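You operate a simulated robot arm through the tools that you are given. There is no shell and no other tool.

Carry out the task below with a simulated robot arm. There is one attempt and no reset: what you move stays moved.

JOB
Set tunnel two's gate to M, speed to 4, switch on and start the belt IN.
Fine: gate before the main switch, then the fan; speed before the belt runs; leave the heat off.

The check looks at the end state, three seconds after you hand in, the way a careful person would. Anything else that was tipped, shoved, dropped, spilled or broken makes it a failure.

ROBOT AND FRAMES
A 6-joint arm with a two-finger parallel gripper on a trunk, on a base that moves. Base frame: it is fixed to the floor where the robot stands at the start and does not move with it; the origin is under the middle of the robot, x ahead of it, y to its left, z up. Lengths are in cm, angles in degrees, forces in N, time in s.
With the tool pointing down near the work surface it reaches from about 30 to 68 cm from the robot's upright axis, wherever it stands. Its first joint turns from -166.0 to 166.0 degrees. Places, roughly: air in selector of tunnel two [80, 10, 160]; air out selector of tunnel two [80, 40, 160]; belt selector of tunnel one [-320, -100, 120]; belt selector of tunnel two [80, 20, 120]; fan switch of tunnel one [-330, -80, 100]; fan switch of tunnel two [70, 50, 100]; gate of tunnel one [-270, -120, 110]; gate of tunnel two [130, 10, 100]; grey hand wheel [80, 20, 70]; heat selector of tunnel one [-330, -80, 120]; heat selector of tunnel two [70, 50, 120]; latch of the gate [-310, -130, 130]; main switch of tunnel one [-320, -100, 100]; main switch of tunnel two [80, 20, 100]; pusher of tunnel one [-270, -190, 90]; speed knob of tunnel two [80, 50, 70]. Payload 1.57 kg.
Tool frame: the origin (TCP) lies between the finger pads and is the grasp point; the fingertips stand 3 cm ahead of it; z points along the fingers, y is the line along which they close. Largest opening 11 cm; finger width 2.4, thickness 1.2; the body of the gripper, 4.8 by 11.2 cm, starts 7.8 cm behind the TCP.
Orientation is that of the tool frame in the base frame, as a unit quaternion [x, y, z, w]. With the fingers straight down and closing along the base's y, the tool's x points along the base's -x, its y along +y and its z along -z.

CONTROLS
- The arm moves only by the tool send_rows. Its argument "targets" is a list of rows, each a list of 2 entries, a list of its own where there are three numbers: the shift along the tool's x, y, z in cm, then the turn, a rotation vector about the tool's x, y, z in degrees. In form: [[[tx, ty, tz], [wx, wy, wz]], ...]. A call has 1 to 20 rows; each row is the pose to reach, as a shift and turn from the pose commanded when the call began, along the tool's axes at that moment. "gripper" is the finger opening in cm, from 0 to 11, set as the call begins (left out, the last holds). Each row takes 0.2 s and may step no farther than 5 cm and 8.6 degrees from the row before; otherwise, or with a gripper value out of range, the whole call is refused. Where a pose cannot be reached the arm comes as near as it can. A force on the tool above 40 N (or 10 N above the force at the start of the call, whichever is more), or a blocked arm, ends the call early, and 0.2 s more pass. Each finger travels about 10.8 cm/s and halts on what it meets, pressing with about 40 N; the grip force reading is that of the motor and also rises with nothing between the fingers. The clock runs only during rows and for 0.2 s after the last one: add rows that repeat a pose to give the fingers time. The reply holds the time, the measured pose of the TCP, the force on the tool along the base axes, the opening and the grip force, in the units named above and with some noise, with the torque about the TCP (base axes, N m) and any sound that the robot's microphone picked up, and new pictures: "pictures" is both (left out), scene, wrist or none.
- Cameras (640 x 400 px; columns grow to the right, rows downward): "scene" is now at [5.84, 12.86, 168.4]; the picture's right is [-0.14, -0.99, 0.00], its down [-0.73, 0.10, -0.67] and it looks along [0.67, -0.09, -0.74] (base axes); focal length 280 px, centre (320, 200). "wrist" rides on the gripper at [7, 1.6, -14.1] in the tool frame; the picture's right is [-0.23, 0.97, 0.00], its down [-0.86, -0.20, -0.48] and it looks along [-0.47, -0.11, 0.88] (tool axes); focal length 222 px, centre (320, 200). There is no depth. A picture from a camera that has moved, and an enlarged one, comes with that camera's place and axes in the base frame and with its lens.
- slide_trunk(by): moves the trunk up (or, below 0, down) by that many cm; the arm and the scene camera ride with it, the base frame stays. It gives what a move gives, with no picture.
- roll_base(legs): drives the robot by 1 to 6 legs, each [ahead, left, turn to the left] in cm, cm and degrees, along the robot's own axes; the way and the turn of a leg run together, so that a leg with both is an arc; at most 150 cm and 180 degrees a leg. The arm and the cameras ride along, it lands a little off, and it stops where it bumps. It gives what a move gives, and a new picture of the scene camera.
- turn_head(pan, tilt): turns the head with the scene camera to pan (to the left, within 120 degrees either way) and tilt (down, from -29 to 69), counted from straight ahead of the robot. It gives what a move gives, and a new picture of the scene camera.
- zoom(camera, box): a new picture of the part [left, top, right, bottom] of that camera's present view, enlarged. No time passes.
- sign_off(): hands the job in; it is judged then, once.

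Nothing tells you exact positions but the pictures and the camera data. Unless the task says otherwise, let go and move clear before handing in.

The tools are called after "Call:" by a JSON object that holds its "op" and its "data". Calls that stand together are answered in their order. send_rows: Moves the arm, as the interface text tells. Its arguments: {"type":"object","properties":{"targets":{"type":"array"},"gripper":{"type":"number"},"pictures":{"type":"string","enum":["both","scene","wrist","none"]}},"required":["targets"]} The other tools are called the same way: slide_trunk (by) moves the trunk up or down; roll_base (legs) drives the base; turn_head (pan, tilt) turns the head that bears the scene camera; zoom (camera, box) takes an enlarged picture of a part of a camera's view; sign_off () hands the job in.

At the start:

```text
time: 0.0
ee_pos: [47.99, 0.98, 115.5]
ee_rot: [-0.001, 1.0, 0.0, 0.0]
contact_force: [0.3, -0.8, 0.3]
wrist_torque: [0.05, 0.04, 0.0]
width: 11.0
grip_force: 0.1
trunk travel left (down, up): [-27.5, 31.5]
robot x, y, heading: [0.05, 0.1, -0.2]
head pan, tilt (commanded): [-8.1, 47.6]
```

scene: 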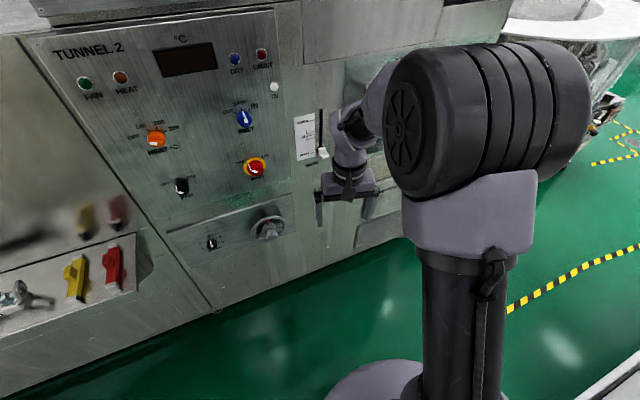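
wrist: 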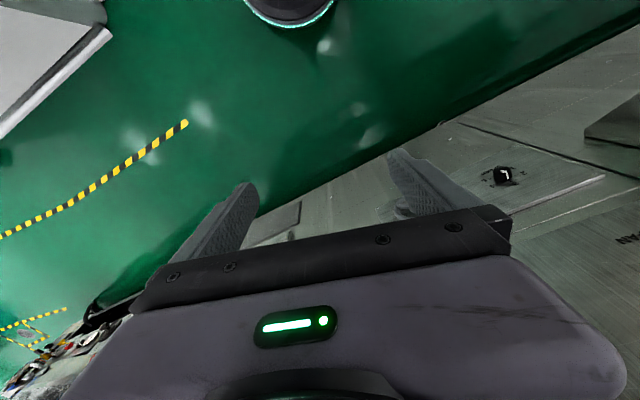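

I see tunnel 2's panel ahead to the left, with lamps, an orange heat knob, a blue belt knob, a black fan switch, a red/yellow main switch, a speed knob and a grey hand wheel below. I'll look closer at each before moving.

Call:
{"op": "zoom", "data": {"camera": "scene", "box": [40, 10, 300, 172]}}

Call:
{"op": "zoom", "data": {"camera": "scene", "box": [130, 80, 290, 180]}}

Call:
{"op": "zoom", "data": {"camera": "scene", "box": [160, 170, 320, 270]}}

Call:
{"op": "zoom", "data": {"camera": "scene", "box": [270, 80, 400, 162]}}

```text
2.46 times, centred on (170, 91) of scene
camera zoom: at [5.84, 12.86, 168.4], right [-0.14, -0.99, 0.0], down [-0.73, 0.1, -0.67], along [0.67, -0.09, -0.74], focal length 690 px, centre (689, 468)
```

zoom: 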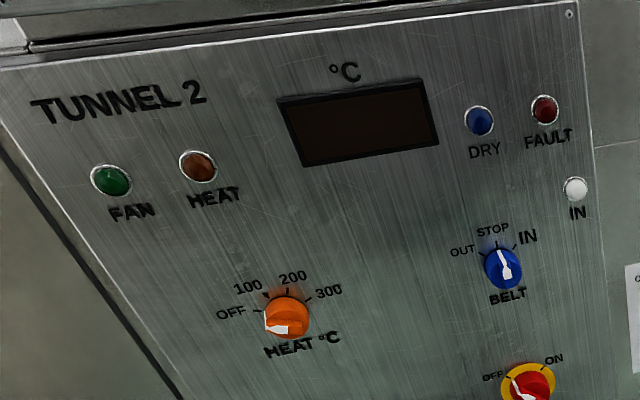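

```text
4.00 times, centred on (210, 130) of scene
camera zoom: at [5.84, 12.86, 168.4], right [-0.14, -0.99, 0.0], down [-0.73, 0.1, -0.67], along [0.67, -0.09, -0.74], focal length 1121 px, centre (760, 480)
```

zoom: 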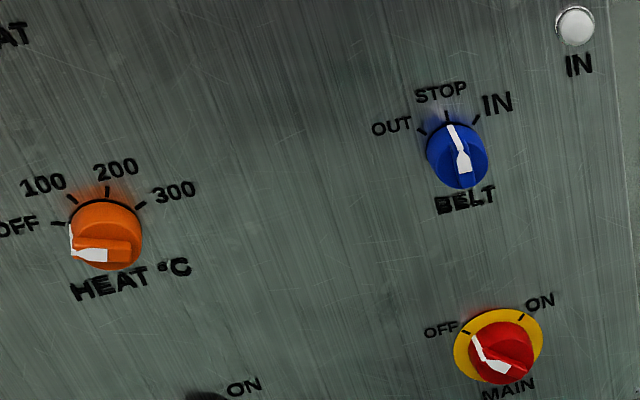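

```text
4.00 times, centred on (240, 220) of scene
camera zoom: at [5.84, 12.86, 168.4], right [-0.14, -0.99, 0.0], down [-0.73, 0.1, -0.67], along [0.67, -0.09, -0.74], focal length 1121 px, centre (640, 120)
```

zoom: 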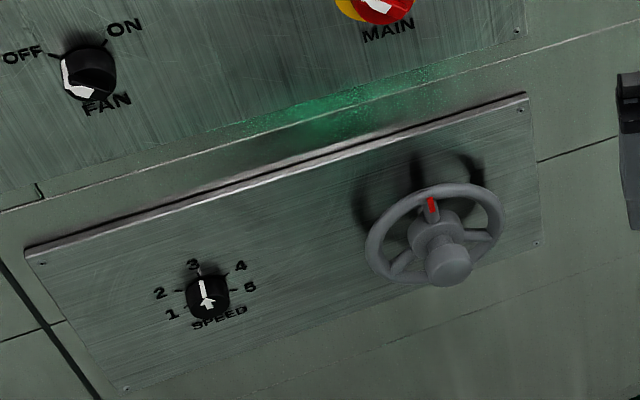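

```text
4.88 times, centred on (335, 121) of scene
camera zoom: at [5.84, 12.86, 168.4], right [-0.14, -0.99, 0.0], down [-0.73, 0.1, -0.67], along [0.67, -0.09, -0.74], focal length 1367 px, centre (247, 585)
```

zoom: 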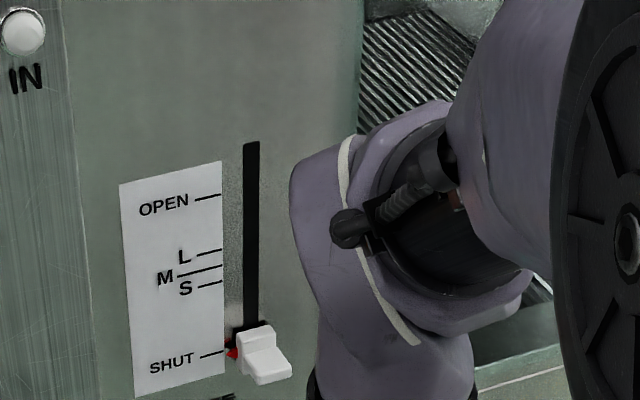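

The white tab sits at SHUT beside a scale S/M/L/OPEN, and there is a grey hand wheel below the panel. I'll look around with the head to learn which of them drives the gate and to spot obstacles.

Call:
{"op": "turn_head", "data": {"pan": 0, "tilt": 5}}

Call:
{"op": "turn_head", "data": {"pan": -40, "tilt": 25}}

Call:
{"op": "turn_head", "data": {"pan": 50, "tilt": 30}}

Call:
{"op": "turn_head", "data": {"pan": 10, "tilt": 35}}

```text
time: 1.1
ee_pos: [48.02, 0.91, 115.58]
ee_rot: [-0.001, 1.0, 0.0, 0.0]
contact_force: [0.3, -0.1, 0.6]
wrist_torque: [0.0, 0.03, -0.03]
width: 10.99
grip_force: 0.1
trunk travel left (down, up): [-27.5, 31.5]
robot x, y, heading: [-0.04, 0.14, -0.1]
head pan, tilt (commanded): [0.0, 5.0]
camera scene: at [7.19, 13.97, 175.06], right [0.0, -1.0, 0.0], down [-0.09, 0.0, -1.0], along [1.0, 0.0, -0.09], focal length 280 px, centre (320, 200)
```

scene: 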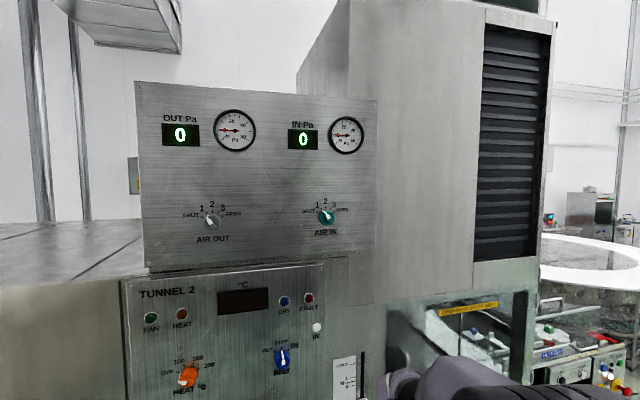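

```text
time: 2.2
ee_pos: [48.04, 0.9, 115.56]
ee_rot: [0.0, 1.0, 0.0, 0.0]
contact_force: [0.5, 0.4, 0.1]
wrist_torque: [-0.03, 0.01, 0.03]
width: 11.02
grip_force: 0.1
trunk travel left (down, up): [-27.5, 31.5]
robot x, y, heading: [-0.28, -0.08, 0.2]
head pan, tilt (commanded): [-40.0, 25.0]
camera scene: at [5.06, 8.05, 171.82], right [-0.64, -0.77, 0.0], down [-0.32, 0.27, -0.91], along [0.69, -0.58, -0.42], focal length 280 px, centre (320, 200)
```

scene: 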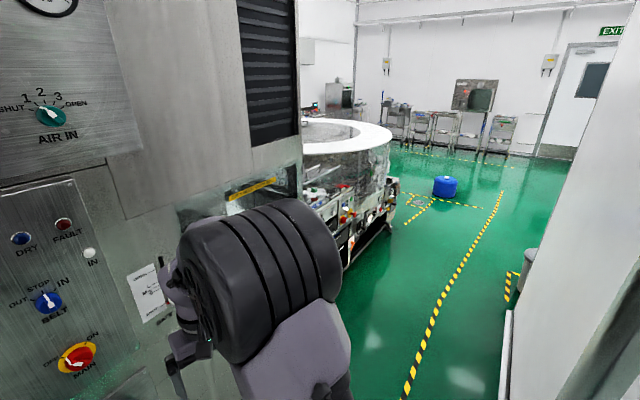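

```text
time: 3.8
ee_pos: [48.01, 0.98, 115.46]
ee_rot: [0.0, 1.0, 0.0, -0.001]
contact_force: [-0.5, 0.1, 0.4]
wrist_torque: [-0.01, 0.01, -0.03]
width: 11.02
grip_force: 0.0
trunk travel left (down, up): [-27.5, 31.5]
robot x, y, heading: [0.28, -0.17, 0.0]
head pan, tilt (commanded): [50.0, 30.0]
camera scene: at [3.82, 20.9, 171.02], right [0.77, -0.64, 0.0], down [-0.32, -0.38, -0.87], along [0.56, 0.66, -0.5], focal length 280 px, centre (320, 200)
```

scene: 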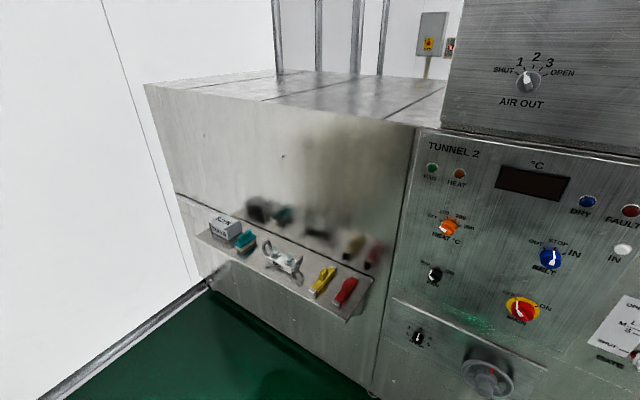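

```text
time: 4.9
ee_pos: [47.93, 0.94, 115.53]
ee_rot: [0.0, 1.0, 0.0, 0.0]
contact_force: [-0.1, 0.1, -0.9]
wrist_torque: [0.01, 0.0, 0.0]
width: 11.01
grip_force: 0.0
trunk travel left (down, up): [-27.5, 31.5]
robot x, y, heading: [-0.23, 0.02, 0.2]
head pan, tilt (commanded): [10.0, 35.0]
camera scene: at [6.67, 15.5, 170.24], right [0.17, -0.98, 0.0], down [-0.56, -0.1, -0.82], along [0.81, 0.14, -0.57], focal length 280 px, centre (320, 200)
```

scene: 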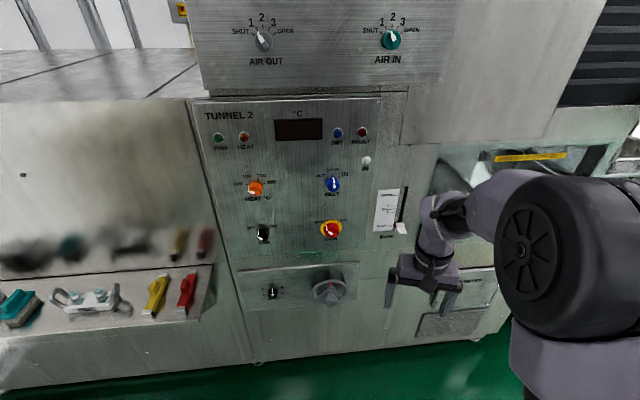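

The scale next to the slot is labelled GATE underneath. I'll zoom in on the label, the wheel and other plates.

Call:
{"op": "zoom", "data": {"camera": "scene", "box": [350, 170, 430, 220]}}

Call:
{"op": "zoom", "data": {"camera": "scene", "box": [235, 255, 365, 336]}}

Call:
{"op": "zoom", "data": {"camera": "scene", "box": [360, 200, 520, 340]}}

Call:
{"op": "zoom", "data": {"camera": "scene", "box": [200, 90, 410, 250]}}

```text
8.00 times, centred on (390, 195) of scene
camera zoom: at [6.67, 15.5, 170.24], right [0.17, -0.98, 0.0], down [-0.56, -0.1, -0.82], along [0.81, 0.14, -0.57], focal length 2242 px, centre (-240, 240)
```

zoom: 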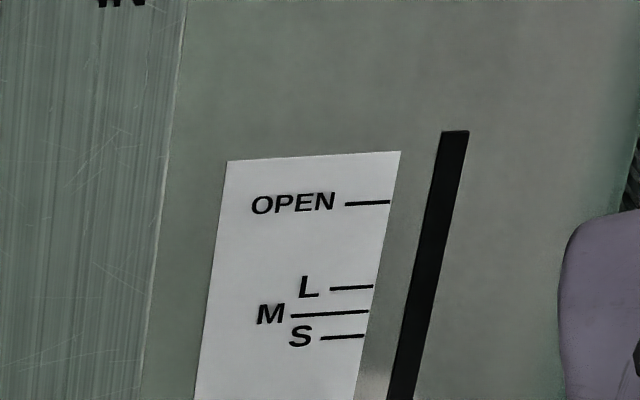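

```text
4.92 times, centred on (300, 296) of scene
camera zoom: at [6.67, 15.5, 170.24], right [0.17, -0.98, 0.0], down [-0.56, -0.1, -0.82], along [0.81, 0.14, -0.57], focal length 1380 px, centre (418, -270)
```

zoom: 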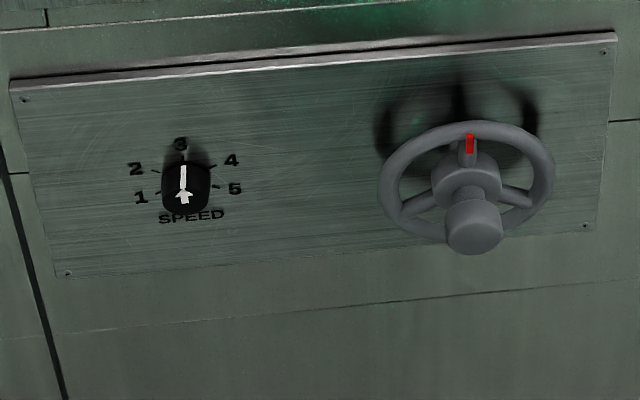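

```text
2.86 times, centred on (440, 270) of scene
camera zoom: at [6.67, 15.5, 170.24], right [0.17, -0.98, 0.0], down [-0.56, -0.1, -0.82], along [0.81, 0.14, -0.57], focal length 801 px, centre (-23, 0)
```

zoom: 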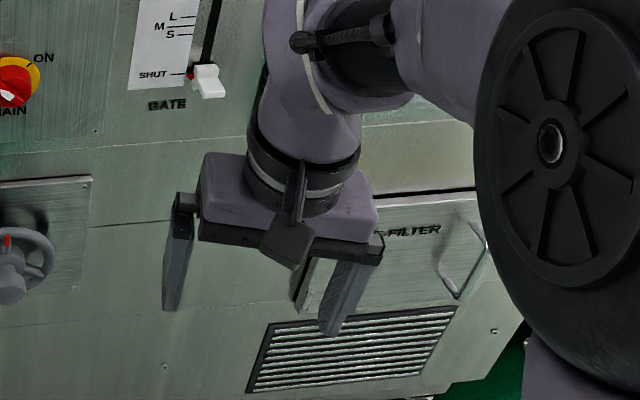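

```text
2.50 times, centred on (305, 170) of scene
camera zoom: at [6.67, 15.5, 170.24], right [0.17, -0.98, 0.0], down [-0.56, -0.1, -0.82], along [0.81, 0.14, -0.57], focal length 700 px, centre (358, 275)
```

zoom: 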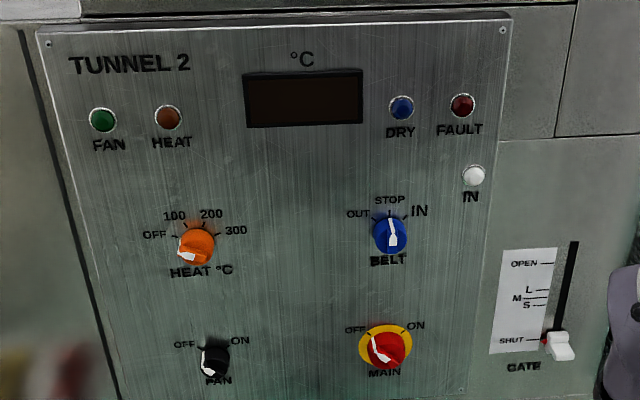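

The panel plane looks rotated about 18° to the left of my heading (left edge nearer). I'll turn the base to face it squarely, then get more views to triangulate.

Call:
{"op": "roll_base", "data": {"legs": [[0, 0, 18.4]]}}

Call:
{"op": "turn_head", "data": {"pan": 0, "tilt": 30}}

```text
time: 6.3
ee_pos: [45.24, 16.28, 115.54]
ee_rot: [-0.163, 0.987, 0.0, 0.0]
contact_force: [1.2, -0.4, 0.8]
wrist_torque: [0.02, -0.05, 0.01]
width: 10.99
grip_force: 0.1
trunk travel left (down, up): [-27.5, 31.5]
robot x, y, heading: [0.27, 0.22, 18.8]
head pan, tilt (commanded): [10.0, 35.0]
camera scene: at [1.3, 16.84, 170.24], right [0.48, -0.88, 0.0], down [-0.5, -0.28, -0.82], along [0.72, 0.39, -0.57], focal length 280 px, centre (320, 200)
```

scene: 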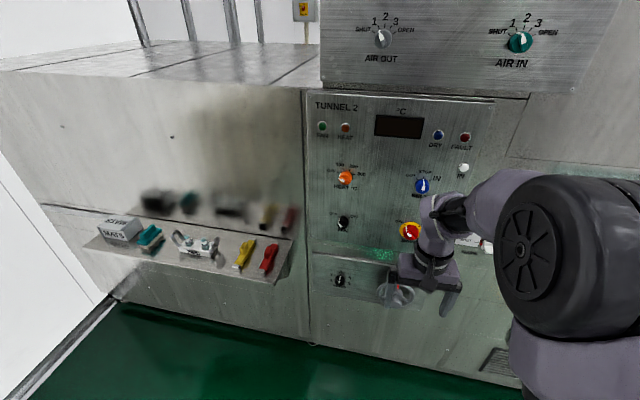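

```text
time: 7.0
ee_pos: [45.1, 16.4, 115.46]
ee_rot: [-0.163, 0.987, -0.001, 0.0]
contact_force: [1.1, 0.2, 0.2]
wrist_torque: [0.05, -0.05, -0.03]
width: 11.02
grip_force: 0.1
trunk travel left (down, up): [-27.5, 31.5]
robot x, y, heading: [0.18, 0.11, 18.6]
head pan, tilt (commanded): [0.0, 30.0]
camera scene: at [2.16, 15.49, 171.02], right [0.32, -0.95, 0.0], down [-0.47, -0.16, -0.87], along [0.82, 0.28, -0.5], focal length 280 px, centre (320, 200)
```

scene: 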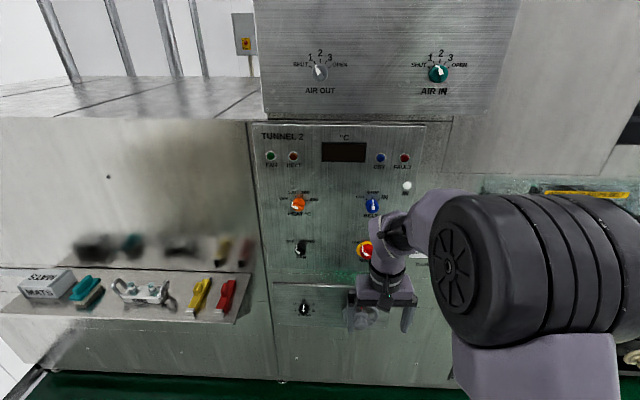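

Heading is now nearly square to the panel. Before sidestepping right I'll check what stands on my right.

Call:
{"op": "turn_head", "data": {"pan": -70, "tilt": 45}}

Call:
{"op": "turn_head", "data": {"pan": -115, "tilt": 40}}

```text
time: 8.5
ee_pos: [45.07, 16.31, 115.63]
ee_rot: [-0.163, 0.987, 0.0, 0.0]
contact_force: [0.4, -0.8, -0.9]
wrist_torque: [0.01, 0.0, 0.01]
width: 11.0
grip_force: 0.0
trunk travel left (down, up): [-27.5, 31.5]
robot x, y, heading: [0.34, -0.14, 18.9]
head pan, tilt (commanded): [-70.0, 45.0]
camera scene: at [-1.31, 6.24, 168.76], right [-0.78, -0.63, 0.0], down [-0.44, 0.55, -0.71], along [0.44, -0.55, -0.71], focal length 280 px, centre (320, 200)
```

scene: 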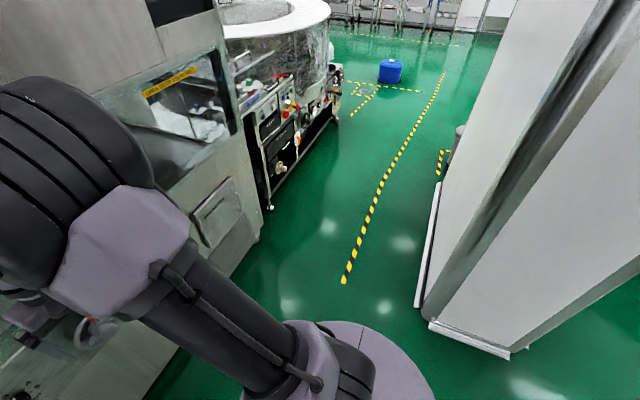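

```text
time: 9.6
ee_pos: [45.19, 16.33, 115.45]
ee_rot: [-0.164, 0.986, 0.0, 0.0]
contact_force: [-0.5, 0.4, -0.9]
wrist_torque: [-0.02, 0.01, 0.0]
width: 11.01
grip_force: 0.1
trunk travel left (down, up): [-27.5, 31.5]
robot x, y, heading: [-0.04, -0.11, 19.0]
head pan, tilt (commanded): [-115.0, 40.0]
camera scene: at [-7.32, 4.12, 169.49], right [-0.99, 0.11, 0.0], down [0.07, 0.64, -0.77], along [-0.08, -0.76, -0.64], focal length 280 px, centre (320, 200)
```

scene: 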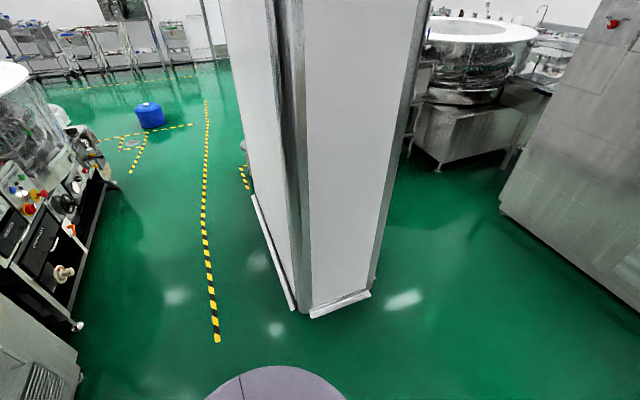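

There is a white pillar corner near (-7, -92), so a 30 cm sidestep to the right leaves room. I'll do that and look at the panel again from there.

Call:
{"op": "turn_head", "data": {"pan": 0, "tilt": 35}}

Call:
{"op": "roll_base", "data": {"legs": [[0, -30, 0]]}}

```text
time: 11.5
ee_pos: [45.19, 16.41, 115.52]
ee_rot: [-0.164, 0.987, 0.0, 0.001]
contact_force: [0.2, -1.0, -0.6]
wrist_torque: [0.01, -0.04, -0.01]
width: 11.01
grip_force: 0.1
trunk travel left (down, up): [-27.5, 31.5]
robot x, y, heading: [0.01, -0.06, 18.9]
head pan, tilt (commanded): [0.0, 35.0]
camera scene: at [1.93, 15.41, 170.24], right [0.32, -0.95, 0.0], down [-0.54, -0.18, -0.82], along [0.78, 0.26, -0.57], focal length 280 px, centre (320, 200)
```

scene: 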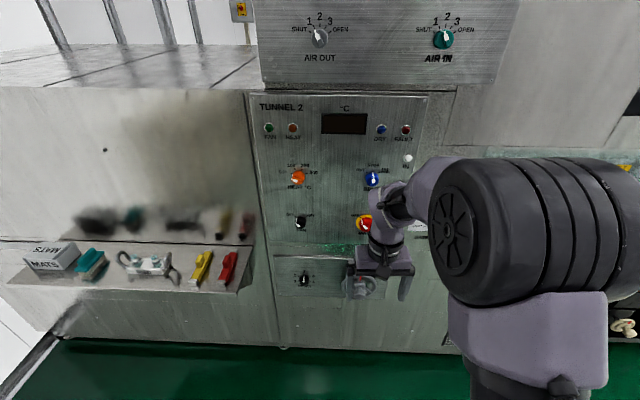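

```text
time: 13.6
ee_pos: [55.11, -12.9, 115.45]
ee_rot: [-0.164, 0.986, 0.0, 0.0]
contact_force: [0.0, -0.2, -0.4]
wrist_torque: [0.01, 0.03, -0.03]
width: 11.01
grip_force: 0.1
trunk travel left (down, up): [-27.5, 31.5]
robot x, y, heading: [9.74, -29.13, 18.8]
head pan, tilt (commanded): [0.0, 35.0]
camera scene: at [11.87, -13.77, 170.25], right [0.32, -0.95, 0.0], down [-0.54, -0.18, -0.82], along [0.78, 0.26, -0.57], focal length 280 px, centre (320, 200)
```

scene: 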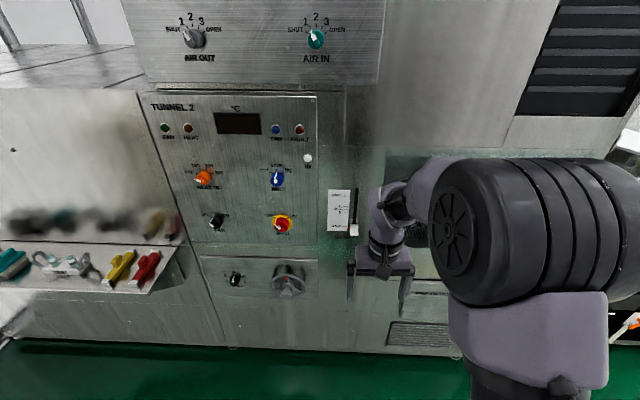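

Using the two views (baseline 30.8 cm, disparity ≈95 px) the panel lies about 85 cm ahead of the robot axis. Now I'll zoom in to get precise pixel positions of the controls.

Call:
{"op": "zoom", "data": {"camera": "scene", "box": [310, 170, 390, 250]}}

Call:
{"op": "zoom", "data": {"camera": "scene", "box": [190, 150, 310, 240]}}

Call:
{"op": "zoom", "data": {"camera": "scene", "box": [190, 240, 350, 340]}}

```text
5.00 times, centred on (350, 210) of scene
camera zoom: at [11.87, -13.77, 170.25], right [0.32, -0.95, 0.0], down [-0.54, -0.18, -0.82], along [0.78, 0.26, -0.57], focal length 1401 px, centre (170, 150)
```

zoom: 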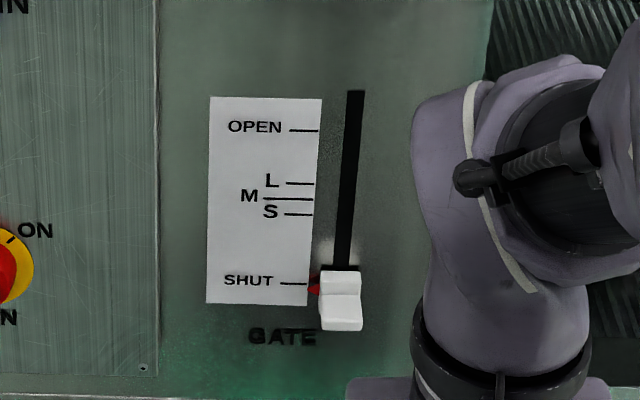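

```text
4.44 times, centred on (250, 195) of scene
camera zoom: at [11.87, -13.77, 170.25], right [0.32, -0.95, 0.0], down [-0.54, -0.18, -0.82], along [0.78, 0.26, -0.57], focal length 1245 px, centre (631, 222)
```

zoom: 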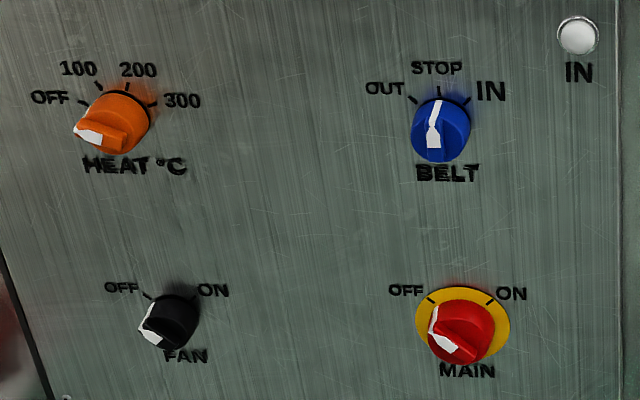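

```text
4.00 times, centred on (270, 290) of scene
camera zoom: at [11.87, -13.77, 170.25], right [0.32, -0.95, 0.0], down [-0.54, -0.18, -0.82], along [0.78, 0.26, -0.57], focal length 1121 px, centre (520, -160)
```

zoom: 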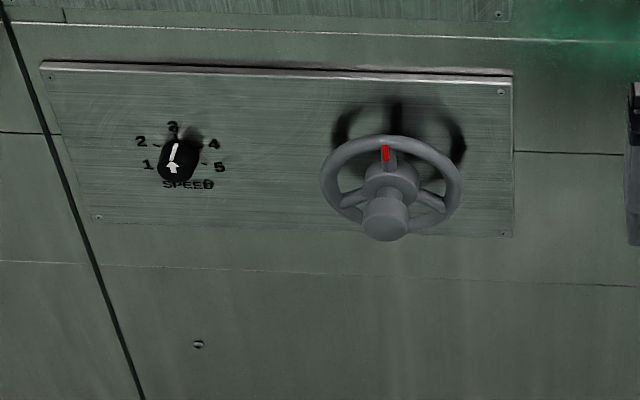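

The panel's horizontal lines slope slightly in this view, so I am over-rotated by about 2.4°. I'll correct that and also look down to learn the base's footprint before driving closer.

Call:
{"op": "roll_base", "data": {"legs": [[0, 0, -2.4]]}}

Call:
{"op": "turn_head", "data": {"pan": -20, "tilt": 69}}

Call:
{"op": "turn_head", "data": {"pan": 30, "tilt": 69}}

```text
time: 14.4
ee_pos: [55.81, -14.62, 115.42]
ee_rot: [-0.142, 0.99, 0.001, -0.001]
contact_force: [-1.6, 0.0, 0.1]
wrist_torque: [0.02, 0.0, 0.0]
width: 11.0
grip_force: 0.0
trunk travel left (down, up): [-27.5, 31.5]
robot x, y, heading: [9.82, -29.05, 16.3]
head pan, tilt (commanded): [0.0, 35.0]
camera scene: at [12.51, -13.81, 170.25], right [0.28, -0.96, 0.0], down [-0.55, -0.16, -0.82], along [0.79, 0.23, -0.57], focal length 280 px, centre (320, 200)
```

scene: 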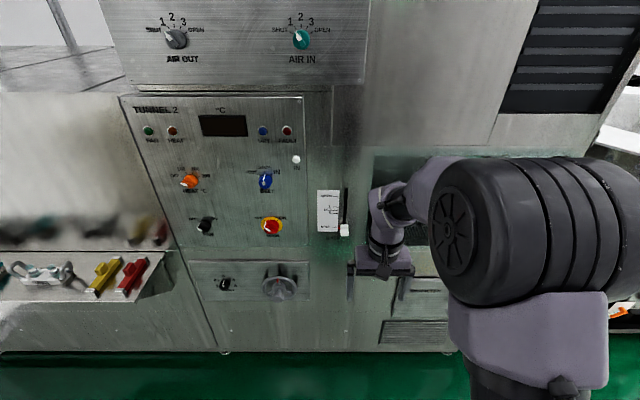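

```text
time: 15.4
ee_pos: [55.72, -14.72, 115.51]
ee_rot: [-0.142, 0.99, 0.0, 0.0]
contact_force: [-0.4, -0.2, 0.1]
wrist_torque: [0.02, 0.04, -0.01]
width: 11.02
grip_force: 0.1
trunk travel left (down, up): [-27.5, 31.5]
robot x, y, heading: [9.93, -29.21, 16.4]
head pan, tilt (commanded): [-20.0, 68.8]
camera scene: at [9.62, -16.6, 165.88], right [-0.06, -1.0, 0.0], down [-0.93, 0.06, -0.36], along [0.36, -0.02, -0.93], focal length 280 px, centre (320, 200)
```

scene: 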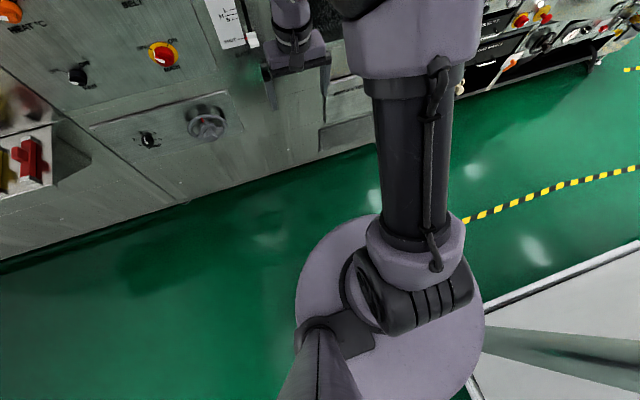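

```text
time: 16.6
ee_pos: [55.72, -14.71, 115.46]
ee_rot: [-0.142, 0.99, 0.0, 0.0]
contact_force: [-0.5, 0.2, -0.2]
wrist_torque: [0.03, 0.0, 0.03]
width: 10.98
grip_force: 0.1
trunk travel left (down, up): [-27.5, 31.5]
robot x, y, heading: [9.89, -29.4, 16.2]
head pan, tilt (commanded): [30.0, 68.8]
camera scene: at [7.91, -12.2, 165.88], right [0.72, -0.69, 0.0], down [-0.64, -0.67, -0.36], along [0.25, 0.26, -0.93], focal length 280 px, centre (320, 200)
```

scene: 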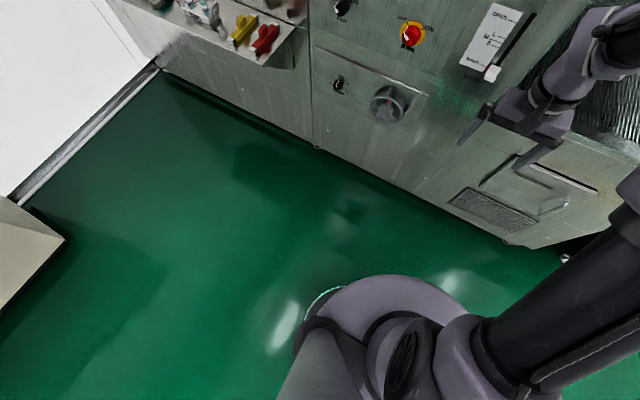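

The base is a narrow drum (~18 cm radius), and the panel is now square to me, about 85 cm ahead. I'll bring the tool to horizontal (pointing at the panel) while staying well clear of it, then view.

Call:
{"op": "turn_head", "data": {"pan": 0, "tilt": 40}}

Call:
{"op": "send_rows", "data": {"targets": [[[-1, 0, 0], [0, -8, 0]], [[-2, 0, 0], [0, -16, 0]], [[-3, 0, 0], [0, -24, 0]], [[-4, 0, 0], [0, -32, 0]], [[-5, 0, 0], [0, -40, 0]], [[-6, 0, 0], [0, -48, 0]], [[-7, 0, 0], [0, -56, 0]], [[-8, 0, 0], [0, -64, 0]], [[-9, 0, 0], [0, -72, 0]], [[-10, 0, 0], [0, -80, 0]], [[-11, 0, 0], [0, -88, 0]], [[-11, 0, 0], [0, -90, 0]]], "gripper": 8}}

```text
time: 17.5
ee_pos: [55.68, -14.74, 115.55]
ee_rot: [-0.142, 0.99, 0.0, 0.0]
contact_force: [0.3, -0.5, -1.0]
wrist_torque: [0.0, 0.0, -0.01]
width: 11.0
grip_force: 0.0
trunk travel left (down, up): [-27.5, 31.5]
robot x, y, heading: [10.04, -29.04, 16.5]
head pan, tilt (commanded): [0.0, 40.0]
camera scene: at [12.2, -13.85, 169.48], right [0.28, -0.96, 0.0], down [-0.62, -0.18, -0.77], along [0.73, 0.22, -0.64], focal length 280 px, centre (320, 200)
```

scene: 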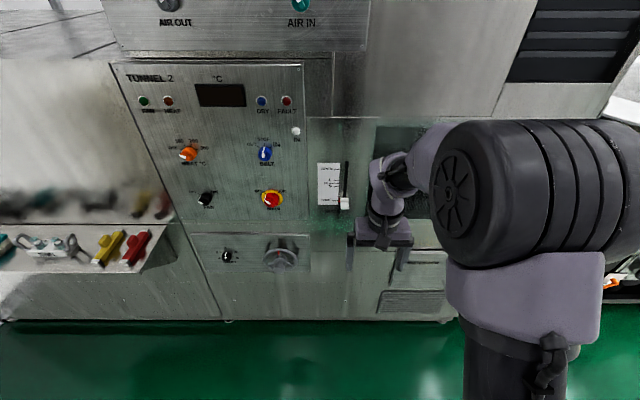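

```text
time: 20.1
ee_pos: [66.2, -11.64, 115.47]
ee_rot: [-0.101, 0.7, 0.101, 0.7]
contact_force: [0.0, 0.0, -0.1]
wrist_torque: [0.03, -0.02, -0.01]
width: 8.02
grip_force: 0.0
trunk travel left (down, up): [-27.5, 31.5]
robot x, y, heading: [10.07, -28.75, 16.3]
head pan, tilt (commanded): [0.0, 40.0]
camera scene: at [12.18, -13.86, 169.49], right [0.28, -0.96, 0.0], down [-0.62, -0.18, -0.77], along [0.74, 0.22, -0.64], focal length 280 px, centre (320, 200)
camera wrist: at [52.15, -14.0, 108.52], right [-0.27, 0.93, 0.23], down [-0.4, -0.33, 0.85], along [0.87, 0.14, 0.47], focal length 222 px, centre (320, 200)
```

scene: 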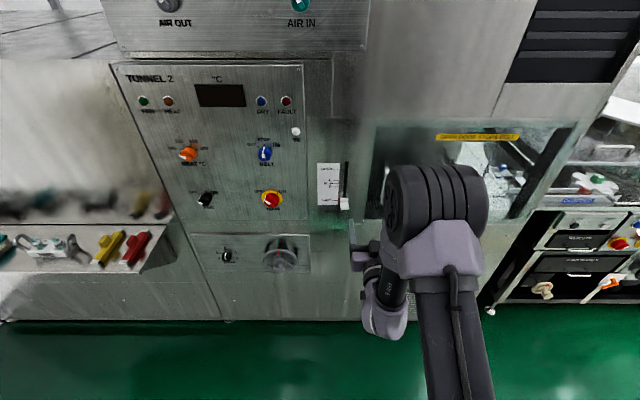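
wrist: 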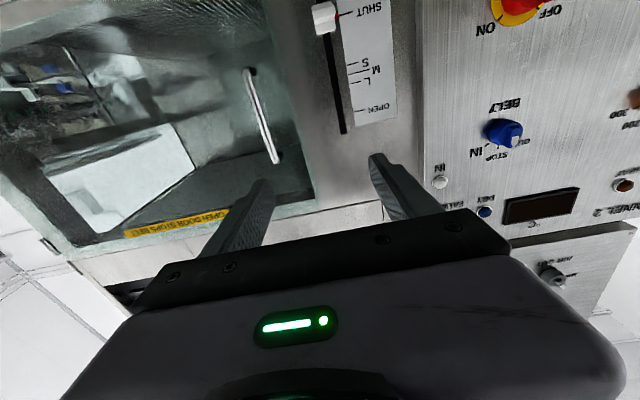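

The tool is horizontal now. I notice a glass window/door labelled something like "OPEN DOOR STOPS BELT"; I'll check whether that door is shut.

Call:
{"op": "zoom", "data": {"camera": "wrist", "box": [0, 0, 420, 262]}}

Call:
{"op": "zoom", "data": {"camera": "scene", "box": [330, 110, 600, 280]}}

Call:
{"op": "zoom", "data": {"camera": "wrist", "box": [280, 0, 640, 225]}}

```text
1.52 times, centred on (210, 131) of wrist
camera zoom: at [52.15, -14.0, 108.52], right [-0.27, 0.93, 0.23], down [-0.4, -0.33, 0.85], along [0.87, 0.14, 0.47], focal length 338 px, centre (488, 305)
```

zoom: 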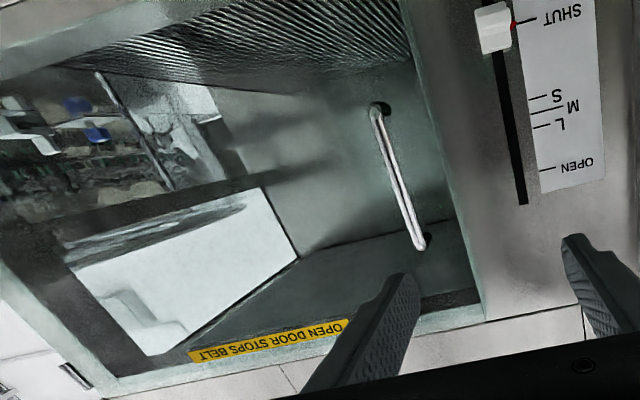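

```text
2.35 times, centred on (465, 195) of scene
camera zoom: at [12.18, -13.86, 169.49], right [0.28, -0.96, 0.0], down [-0.62, -0.18, -0.77], along [0.74, 0.22, -0.64], focal length 659 px, centre (-21, 212)
```

zoom: 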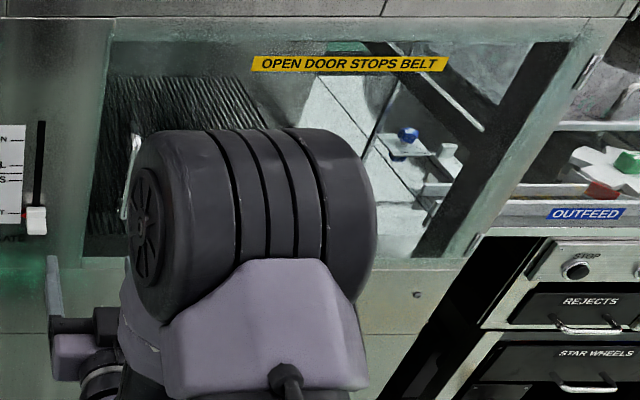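

```text
1.78 times, centred on (460, 112) of wrist
camera zoom: at [52.15, -14.0, 108.52], right [-0.27, 0.93, 0.23], down [-0.4, -0.33, 0.85], along [0.87, 0.14, 0.47], focal length 395 px, centre (71, 356)
```

zoom: 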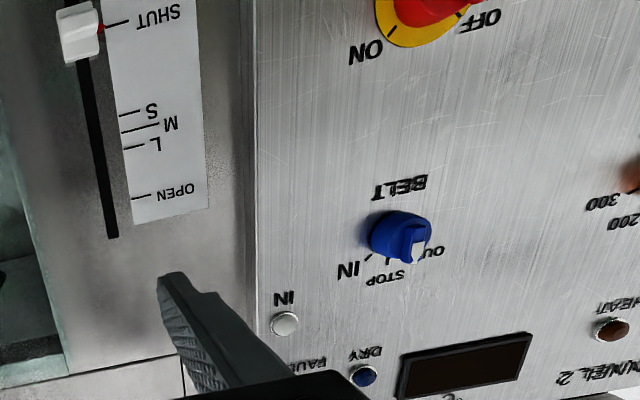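

The door looks shut and I'll keep clear of its handle. Next I'll shift left 20 cm and 12 cm ahead and lower the trunk so the hand wheel and speed knob come into reach.

Call:
{"op": "roll_base", "data": {"legs": [[0, 20.8, 0], [12, 0, 0]]}}

Call:
{"op": "slide_trunk", "data": {"by": -27}}

Call:
{"op": "send_rows", "data": {"targets": [[[0, 0, 0], [0, 0, 0]]]}}

```text
time: 22.6
ee_pos: [72.07, 12.46, 115.32]
ee_rot: [-0.101, 0.701, 0.101, 0.699]
contact_force: [0.1, 0.6, -0.4]
wrist_torque: [0.02, -0.01, 0.03]
width: 7.97
grip_force: 0.0
trunk travel left (down, up): [-27.5, 31.5]
robot x, y, heading: [15.39, -5.06, 16.4]
head pan, tilt (commanded): [0.0, 40.0]
camera scene: at [18.08, 10.14, 169.48], right [0.28, -0.96, 0.0], down [-0.62, -0.18, -0.77], along [0.73, 0.21, -0.64], focal length 280 px, centre (320, 200)
```

scene: 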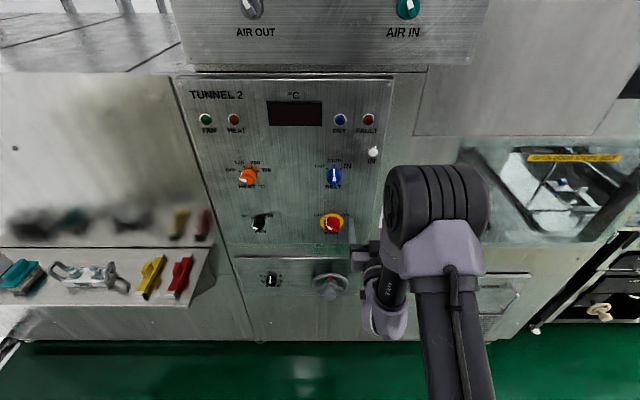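

```text
time: 25.4
ee_pos: [71.97, 12.3, 88.51]
ee_rot: [-0.1, 0.7, 0.1, 0.7]
contact_force: [0.2, 0.4, -0.1]
wrist_torque: [0.06, -0.01, 0.03]
width: 7.99
grip_force: 0.0
trunk travel left (down, up): [-0.5, 58.5]
robot x, y, heading: [15.56, -5.04, 16.2]
head pan, tilt (commanded): [0.0, 40.0]
```

```text
time: 25.8
ee_pos: [71.97, 12.36, 88.51]
ee_rot: [-0.1, 0.7, 0.1, 0.7]
contact_force: [0.4, -1.2, 0.0]
wrist_torque: [-0.01, -0.01, 0.0]
width: 8.0
grip_force: 0.1
trunk travel left (down, up): [-0.5, 58.5]
robot x, y, heading: [15.54, -5.09, 16.4]
head pan, tilt (commanded): [0.0, 40.0]
camera scene: at [17.92, 10.08, 142.49], right [0.28, -0.96, 0.0], down [-0.62, -0.18, -0.77], along [0.74, 0.22, -0.64], focal length 280 px, centre (320, 200)
camera wrist: at [57.89, 9.92, 81.55], right [-0.27, 0.93, 0.23], down [-0.4, -0.33, 0.86], along [0.87, 0.14, 0.47], focal length 222 px, centre (320, 200)
```

scene: 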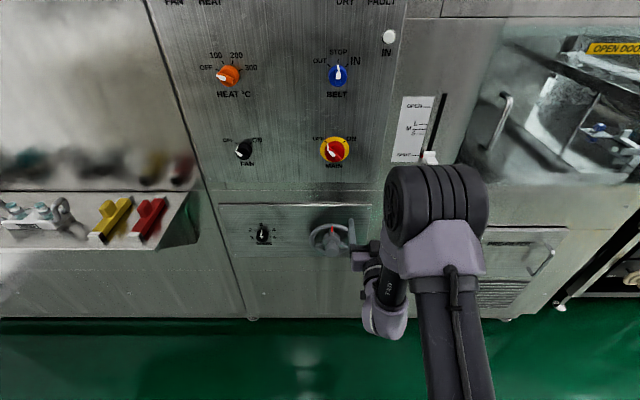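
wrist: 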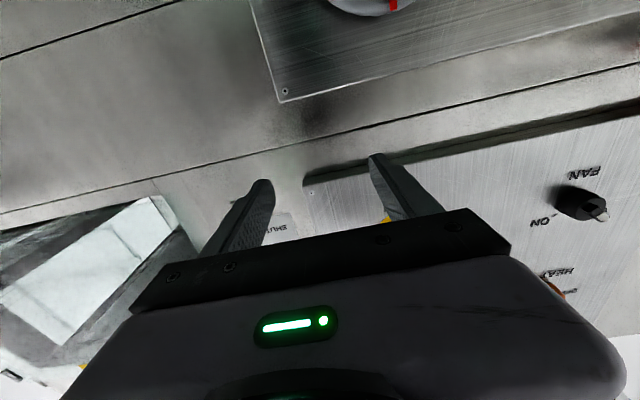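

The wheel, speed knob and gate tab are all visible now. I'll zoom in for detail on the wheel, the speed knob and the gate.

Call:
{"op": "zoom", "data": {"camera": "scene", "box": [220, 190, 380, 290]}}

Call:
{"op": "zoom", "data": {"camera": "scene", "box": [380, 80, 460, 170]}}

Call:
{"op": "zoom", "data": {"camera": "scene", "box": [190, 30, 390, 180]}}

```text
4.00 times, centred on (300, 240) of scene
camera zoom: at [17.92, 10.08, 142.49], right [0.28, -0.96, 0.0], down [-0.62, -0.18, -0.77], along [0.74, 0.22, -0.64], focal length 1121 px, centre (400, 40)
```

zoom: 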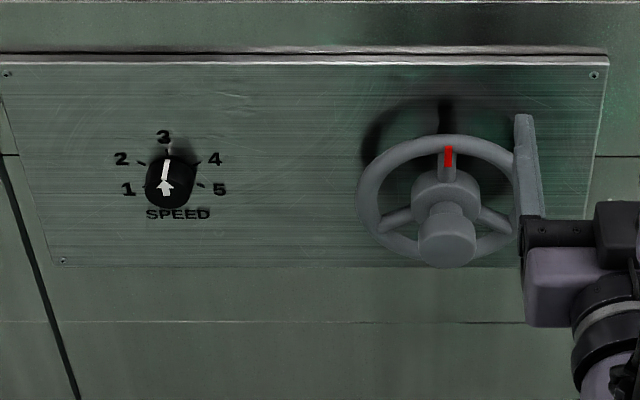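

```text
4.44 times, centred on (420, 125) of scene
camera zoom: at [17.92, 10.08, 142.49], right [0.28, -0.96, 0.0], down [-0.62, -0.18, -0.77], along [0.74, 0.22, -0.64], focal length 1245 px, centre (-124, 533)
```

zoom: 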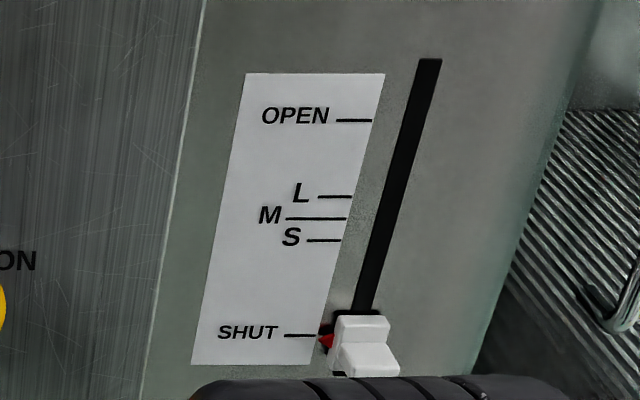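

```text
2.67 times, centred on (290, 105) of scene
camera zoom: at [17.92, 10.08, 142.49], right [0.28, -0.96, 0.0], down [-0.62, -0.18, -0.77], along [0.74, 0.22, -0.64], focal length 747 px, centre (400, 453)
```

zoom: 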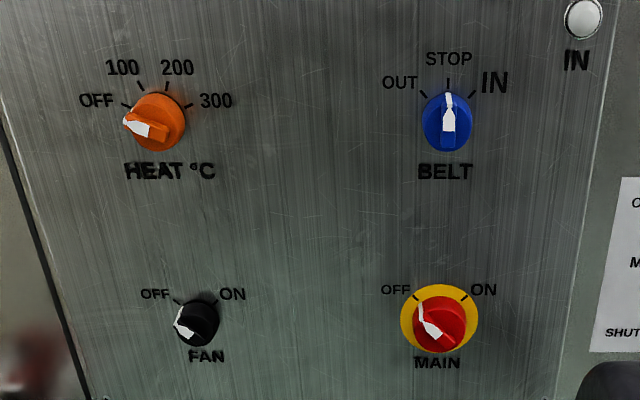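

The wheel axis is near r≈-1 (about 9 cm left of the tool) and 75 cm high. I'll back the tool off and put it in front of the wheel to look with the wrist camera.

Call:
{"op": "send_rows", "data": {"targets": [[[0, 0, -5], [0, 0, 0]], [[0, 0, -10.5], [0, 0, 0]], [[3.4, 2.4, -10.5], [0, 0, 0]], [[6.8, 4.7, -10.5], [0, 0, 0]], [[10.2, 7.1, -10.5], [0, 0, 0]], [[13.5, 9.4, -10.5], [0, 0, 0]]]}}

```text
refused: row 2 steps farther than a row can; nothing moved
```

The second row stepped slightly too far; I'll resend with smaller steps.

Call:
{"op": "send_rows", "data": {"targets": [[[0, 0, -4], [0, 0, 0]], [[0, 0, -8], [0, 0, 0]], [[0, 0, -10.5], [0, 0, 0]], [[3.4, 2.4, -10.5], [0, 0, 0]], [[6.8, 4.7, -10.5], [0, 0, 0]], [[10.2, 7.1, -10.5], [0, 0, 0]], [[13.5, 9.4, -10.5], [0, 0, 0]]]}}

```text
time: 27.4
ee_pos: [59.06, 18.1, 74.49]
ee_rot: [-0.1, 0.7, 0.1, 0.7]
contact_force: [0.0, 0.3, 0.0]
wrist_torque: [0.0, 0.0, 0.03]
width: 7.98
grip_force: 0.1
out of reach, approached as far as the arm can: row 3
trunk travel left (down, up): [-0.5, 58.5]
robot x, y, heading: [15.53, -5.25, 16.4]
head pan, tilt (commanded): [0.0, 40.0]
camera scene: at [17.92, 10.07, 142.49], right [0.28, -0.96, 0.0], down [-0.62, -0.18, -0.77], along [0.74, 0.22, -0.64], focal length 280 px, centre (320, 200)
camera wrist: at [45.01, 15.67, 67.56], right [-0.27, 0.93, 0.23], down [-0.4, -0.33, 0.85], along [0.87, 0.14, 0.47], focal length 222 px, centre (320, 200)
```

scene: 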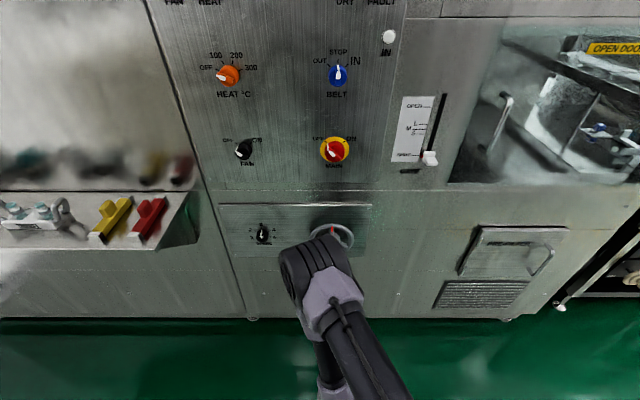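
wrist: 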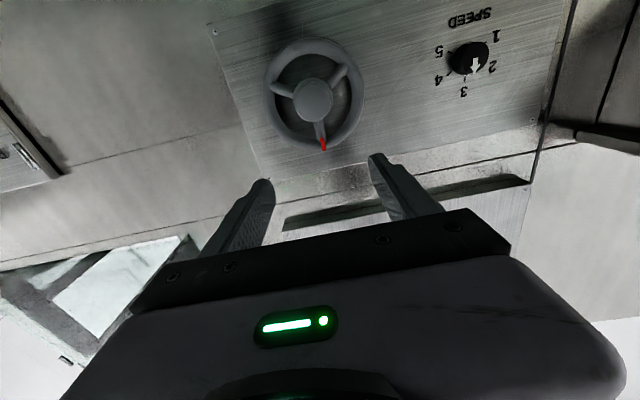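

The wrist camera puts the wheel axis near z≈69.7, r≈-1, with hub ~4.6 cm wide and rim ~12.7 cm. I'll centre on the hub and move closer.

Call:
{"op": "send_rows", "data": {"targets": [[[2.4, 0.1, 0], [0, 0, 0]], [[4.8, 0.2, 0], [0, 0, 0]], [[4.8, 0.2, 4], [0, 0, 0]], [[4.8, 0.2, 8], [0, 0, 0]], [[4.8, 0.2, 10], [0, 0, 0]]], "gripper": 8}}

Call:
{"op": "zoom", "data": {"camera": "wrist", "box": [160, 0, 480, 200]}}

Call:
{"op": "zoom", "data": {"camera": "scene", "box": [240, 190, 400, 290]}}

```text
time: 28.6
ee_pos: [68.82, 21.35, 69.98]
ee_rot: [-0.101, 0.7, 0.101, 0.7]
contact_force: [-0.3, 0.4, 0.1]
wrist_torque: [0.01, 0.0, 0.04]
width: 8.0
grip_force: 0.0
trunk travel left (down, up): [-0.5, 58.5]
robot x, y, heading: [15.33, -5.41, 16.0]
head pan, tilt (commanded): [0.0, 40.0]
camera scene: at [17.93, 10.08, 142.49], right [0.28, -0.96, 0.0], down [-0.62, -0.18, -0.77], along [0.74, 0.22, -0.64], focal length 280 px, centre (320, 200)
camera wrist: at [54.79, 18.94, 63.13], right [-0.27, 0.93, 0.23], down [-0.4, -0.33, 0.86], along [0.87, 0.14, 0.47], focal length 222 px, centre (320, 200)
```

scene: 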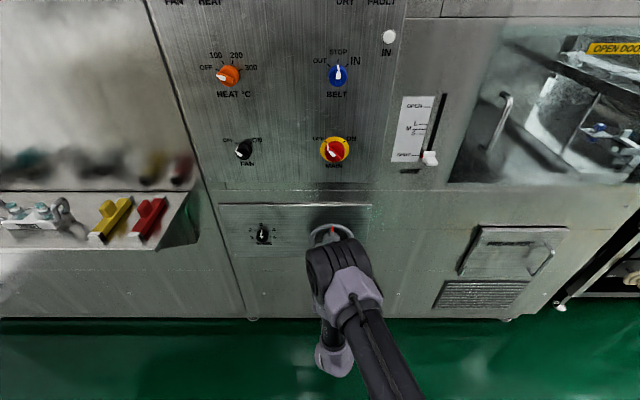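
wrist: 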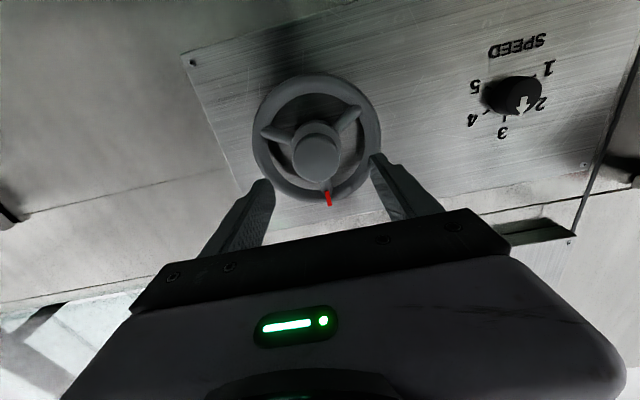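

```text
2.00 times, centred on (320, 100) of wrist
camera zoom: at [54.79, 18.94, 63.13], right [-0.27, 0.93, 0.23], down [-0.4, -0.33, 0.86], along [0.87, 0.14, 0.47], focal length 444 px, centre (320, 400)
```

zoom: 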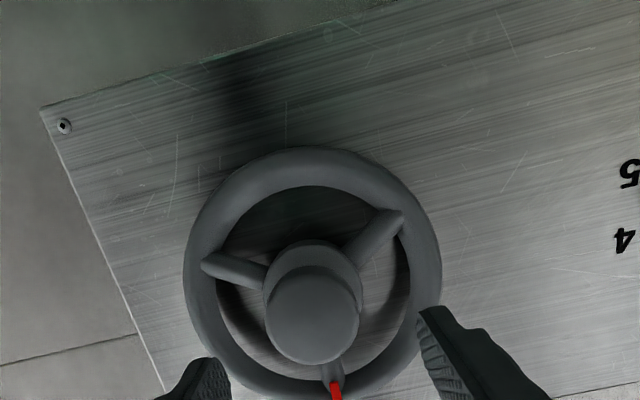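

```text
4.00 times, centred on (320, 240) of scene
camera zoom: at [17.93, 10.08, 142.49], right [0.28, -0.96, 0.0], down [-0.62, -0.18, -0.77], along [0.74, 0.22, -0.64], focal length 1121 px, centre (320, 40)
```

zoom: 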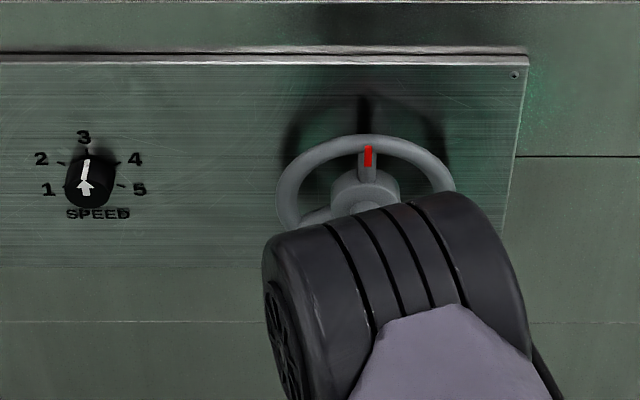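

Triangulating from the two wrist views: hub face at f≈79.4, z≈70, and my TCP is centred 7.4 cm short of it. I'll advance 7 cm with fingers straddling the hub.

Call:
{"op": "send_rows", "data": {"targets": [[[0, -0.1, 3], [0, 0, 0]], [[0, -0.2, 5], [0, 0, 0]], [[0, -0.2, 7], [0, 0, 0]]], "gripper": 8}}

Call:
{"op": "zoom", "data": {"camera": "wrist", "box": [160, 50, 480, 250]}}

```text
time: 29.4
ee_pos: [75.52, 23.25, 70.15]
ee_rot: [-0.101, 0.7, 0.1, 0.7]
contact_force: [0.7, 0.0, -0.7]
wrist_torque: [-0.02, 0.02, -0.01]
width: 8.0
grip_force: 0.0
trunk travel left (down, up): [-0.5, 58.5]
robot x, y, heading: [15.32, -5.17, 16.3]
head pan, tilt (commanded): [0.0, 40.0]
camera scene: at [17.92, 10.08, 142.49], right [0.28, -0.96, 0.0], down [-0.62, -0.18, -0.77], along [0.74, 0.22, -0.64], focal length 280 px, centre (320, 200)
camera wrist: at [61.45, 20.89, 63.23], right [-0.27, 0.93, 0.23], down [-0.4, -0.33, 0.86], along [0.87, 0.14, 0.47], focal length 222 px, centre (320, 200)
```

scene: 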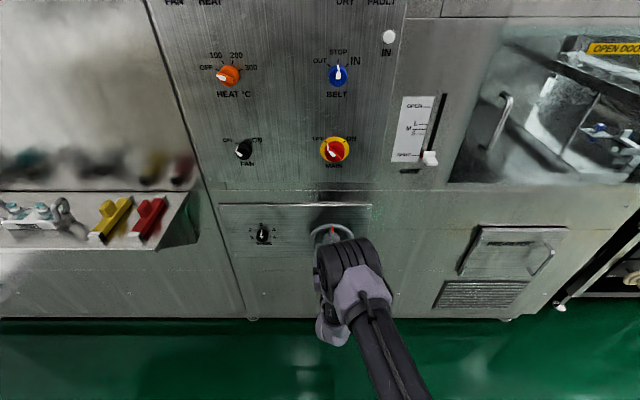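
wrist: 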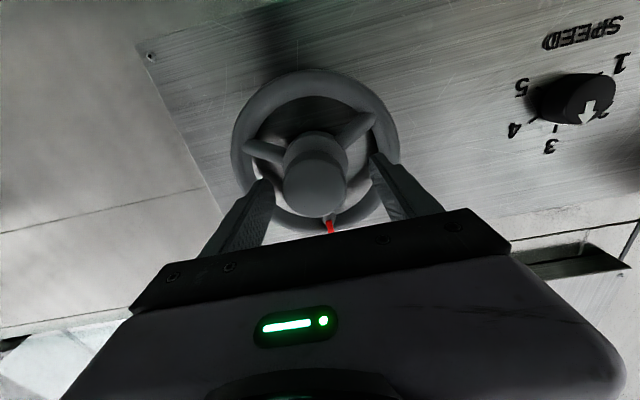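

```text
2.00 times, centred on (320, 150) of wrist
camera zoom: at [61.45, 20.89, 63.23], right [-0.27, 0.93, 0.23], down [-0.4, -0.33, 0.86], along [0.87, 0.14, 0.47], focal length 444 px, centre (320, 300)
```

zoom: 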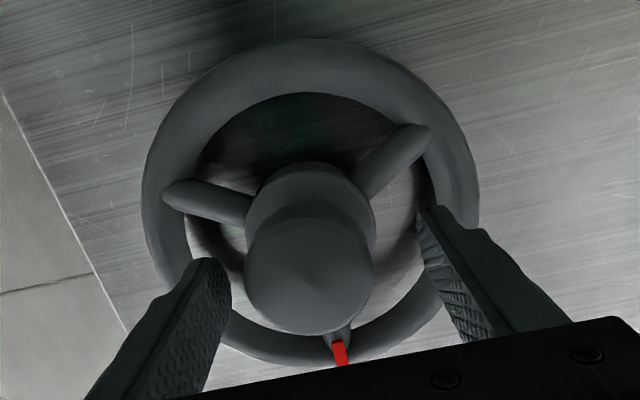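

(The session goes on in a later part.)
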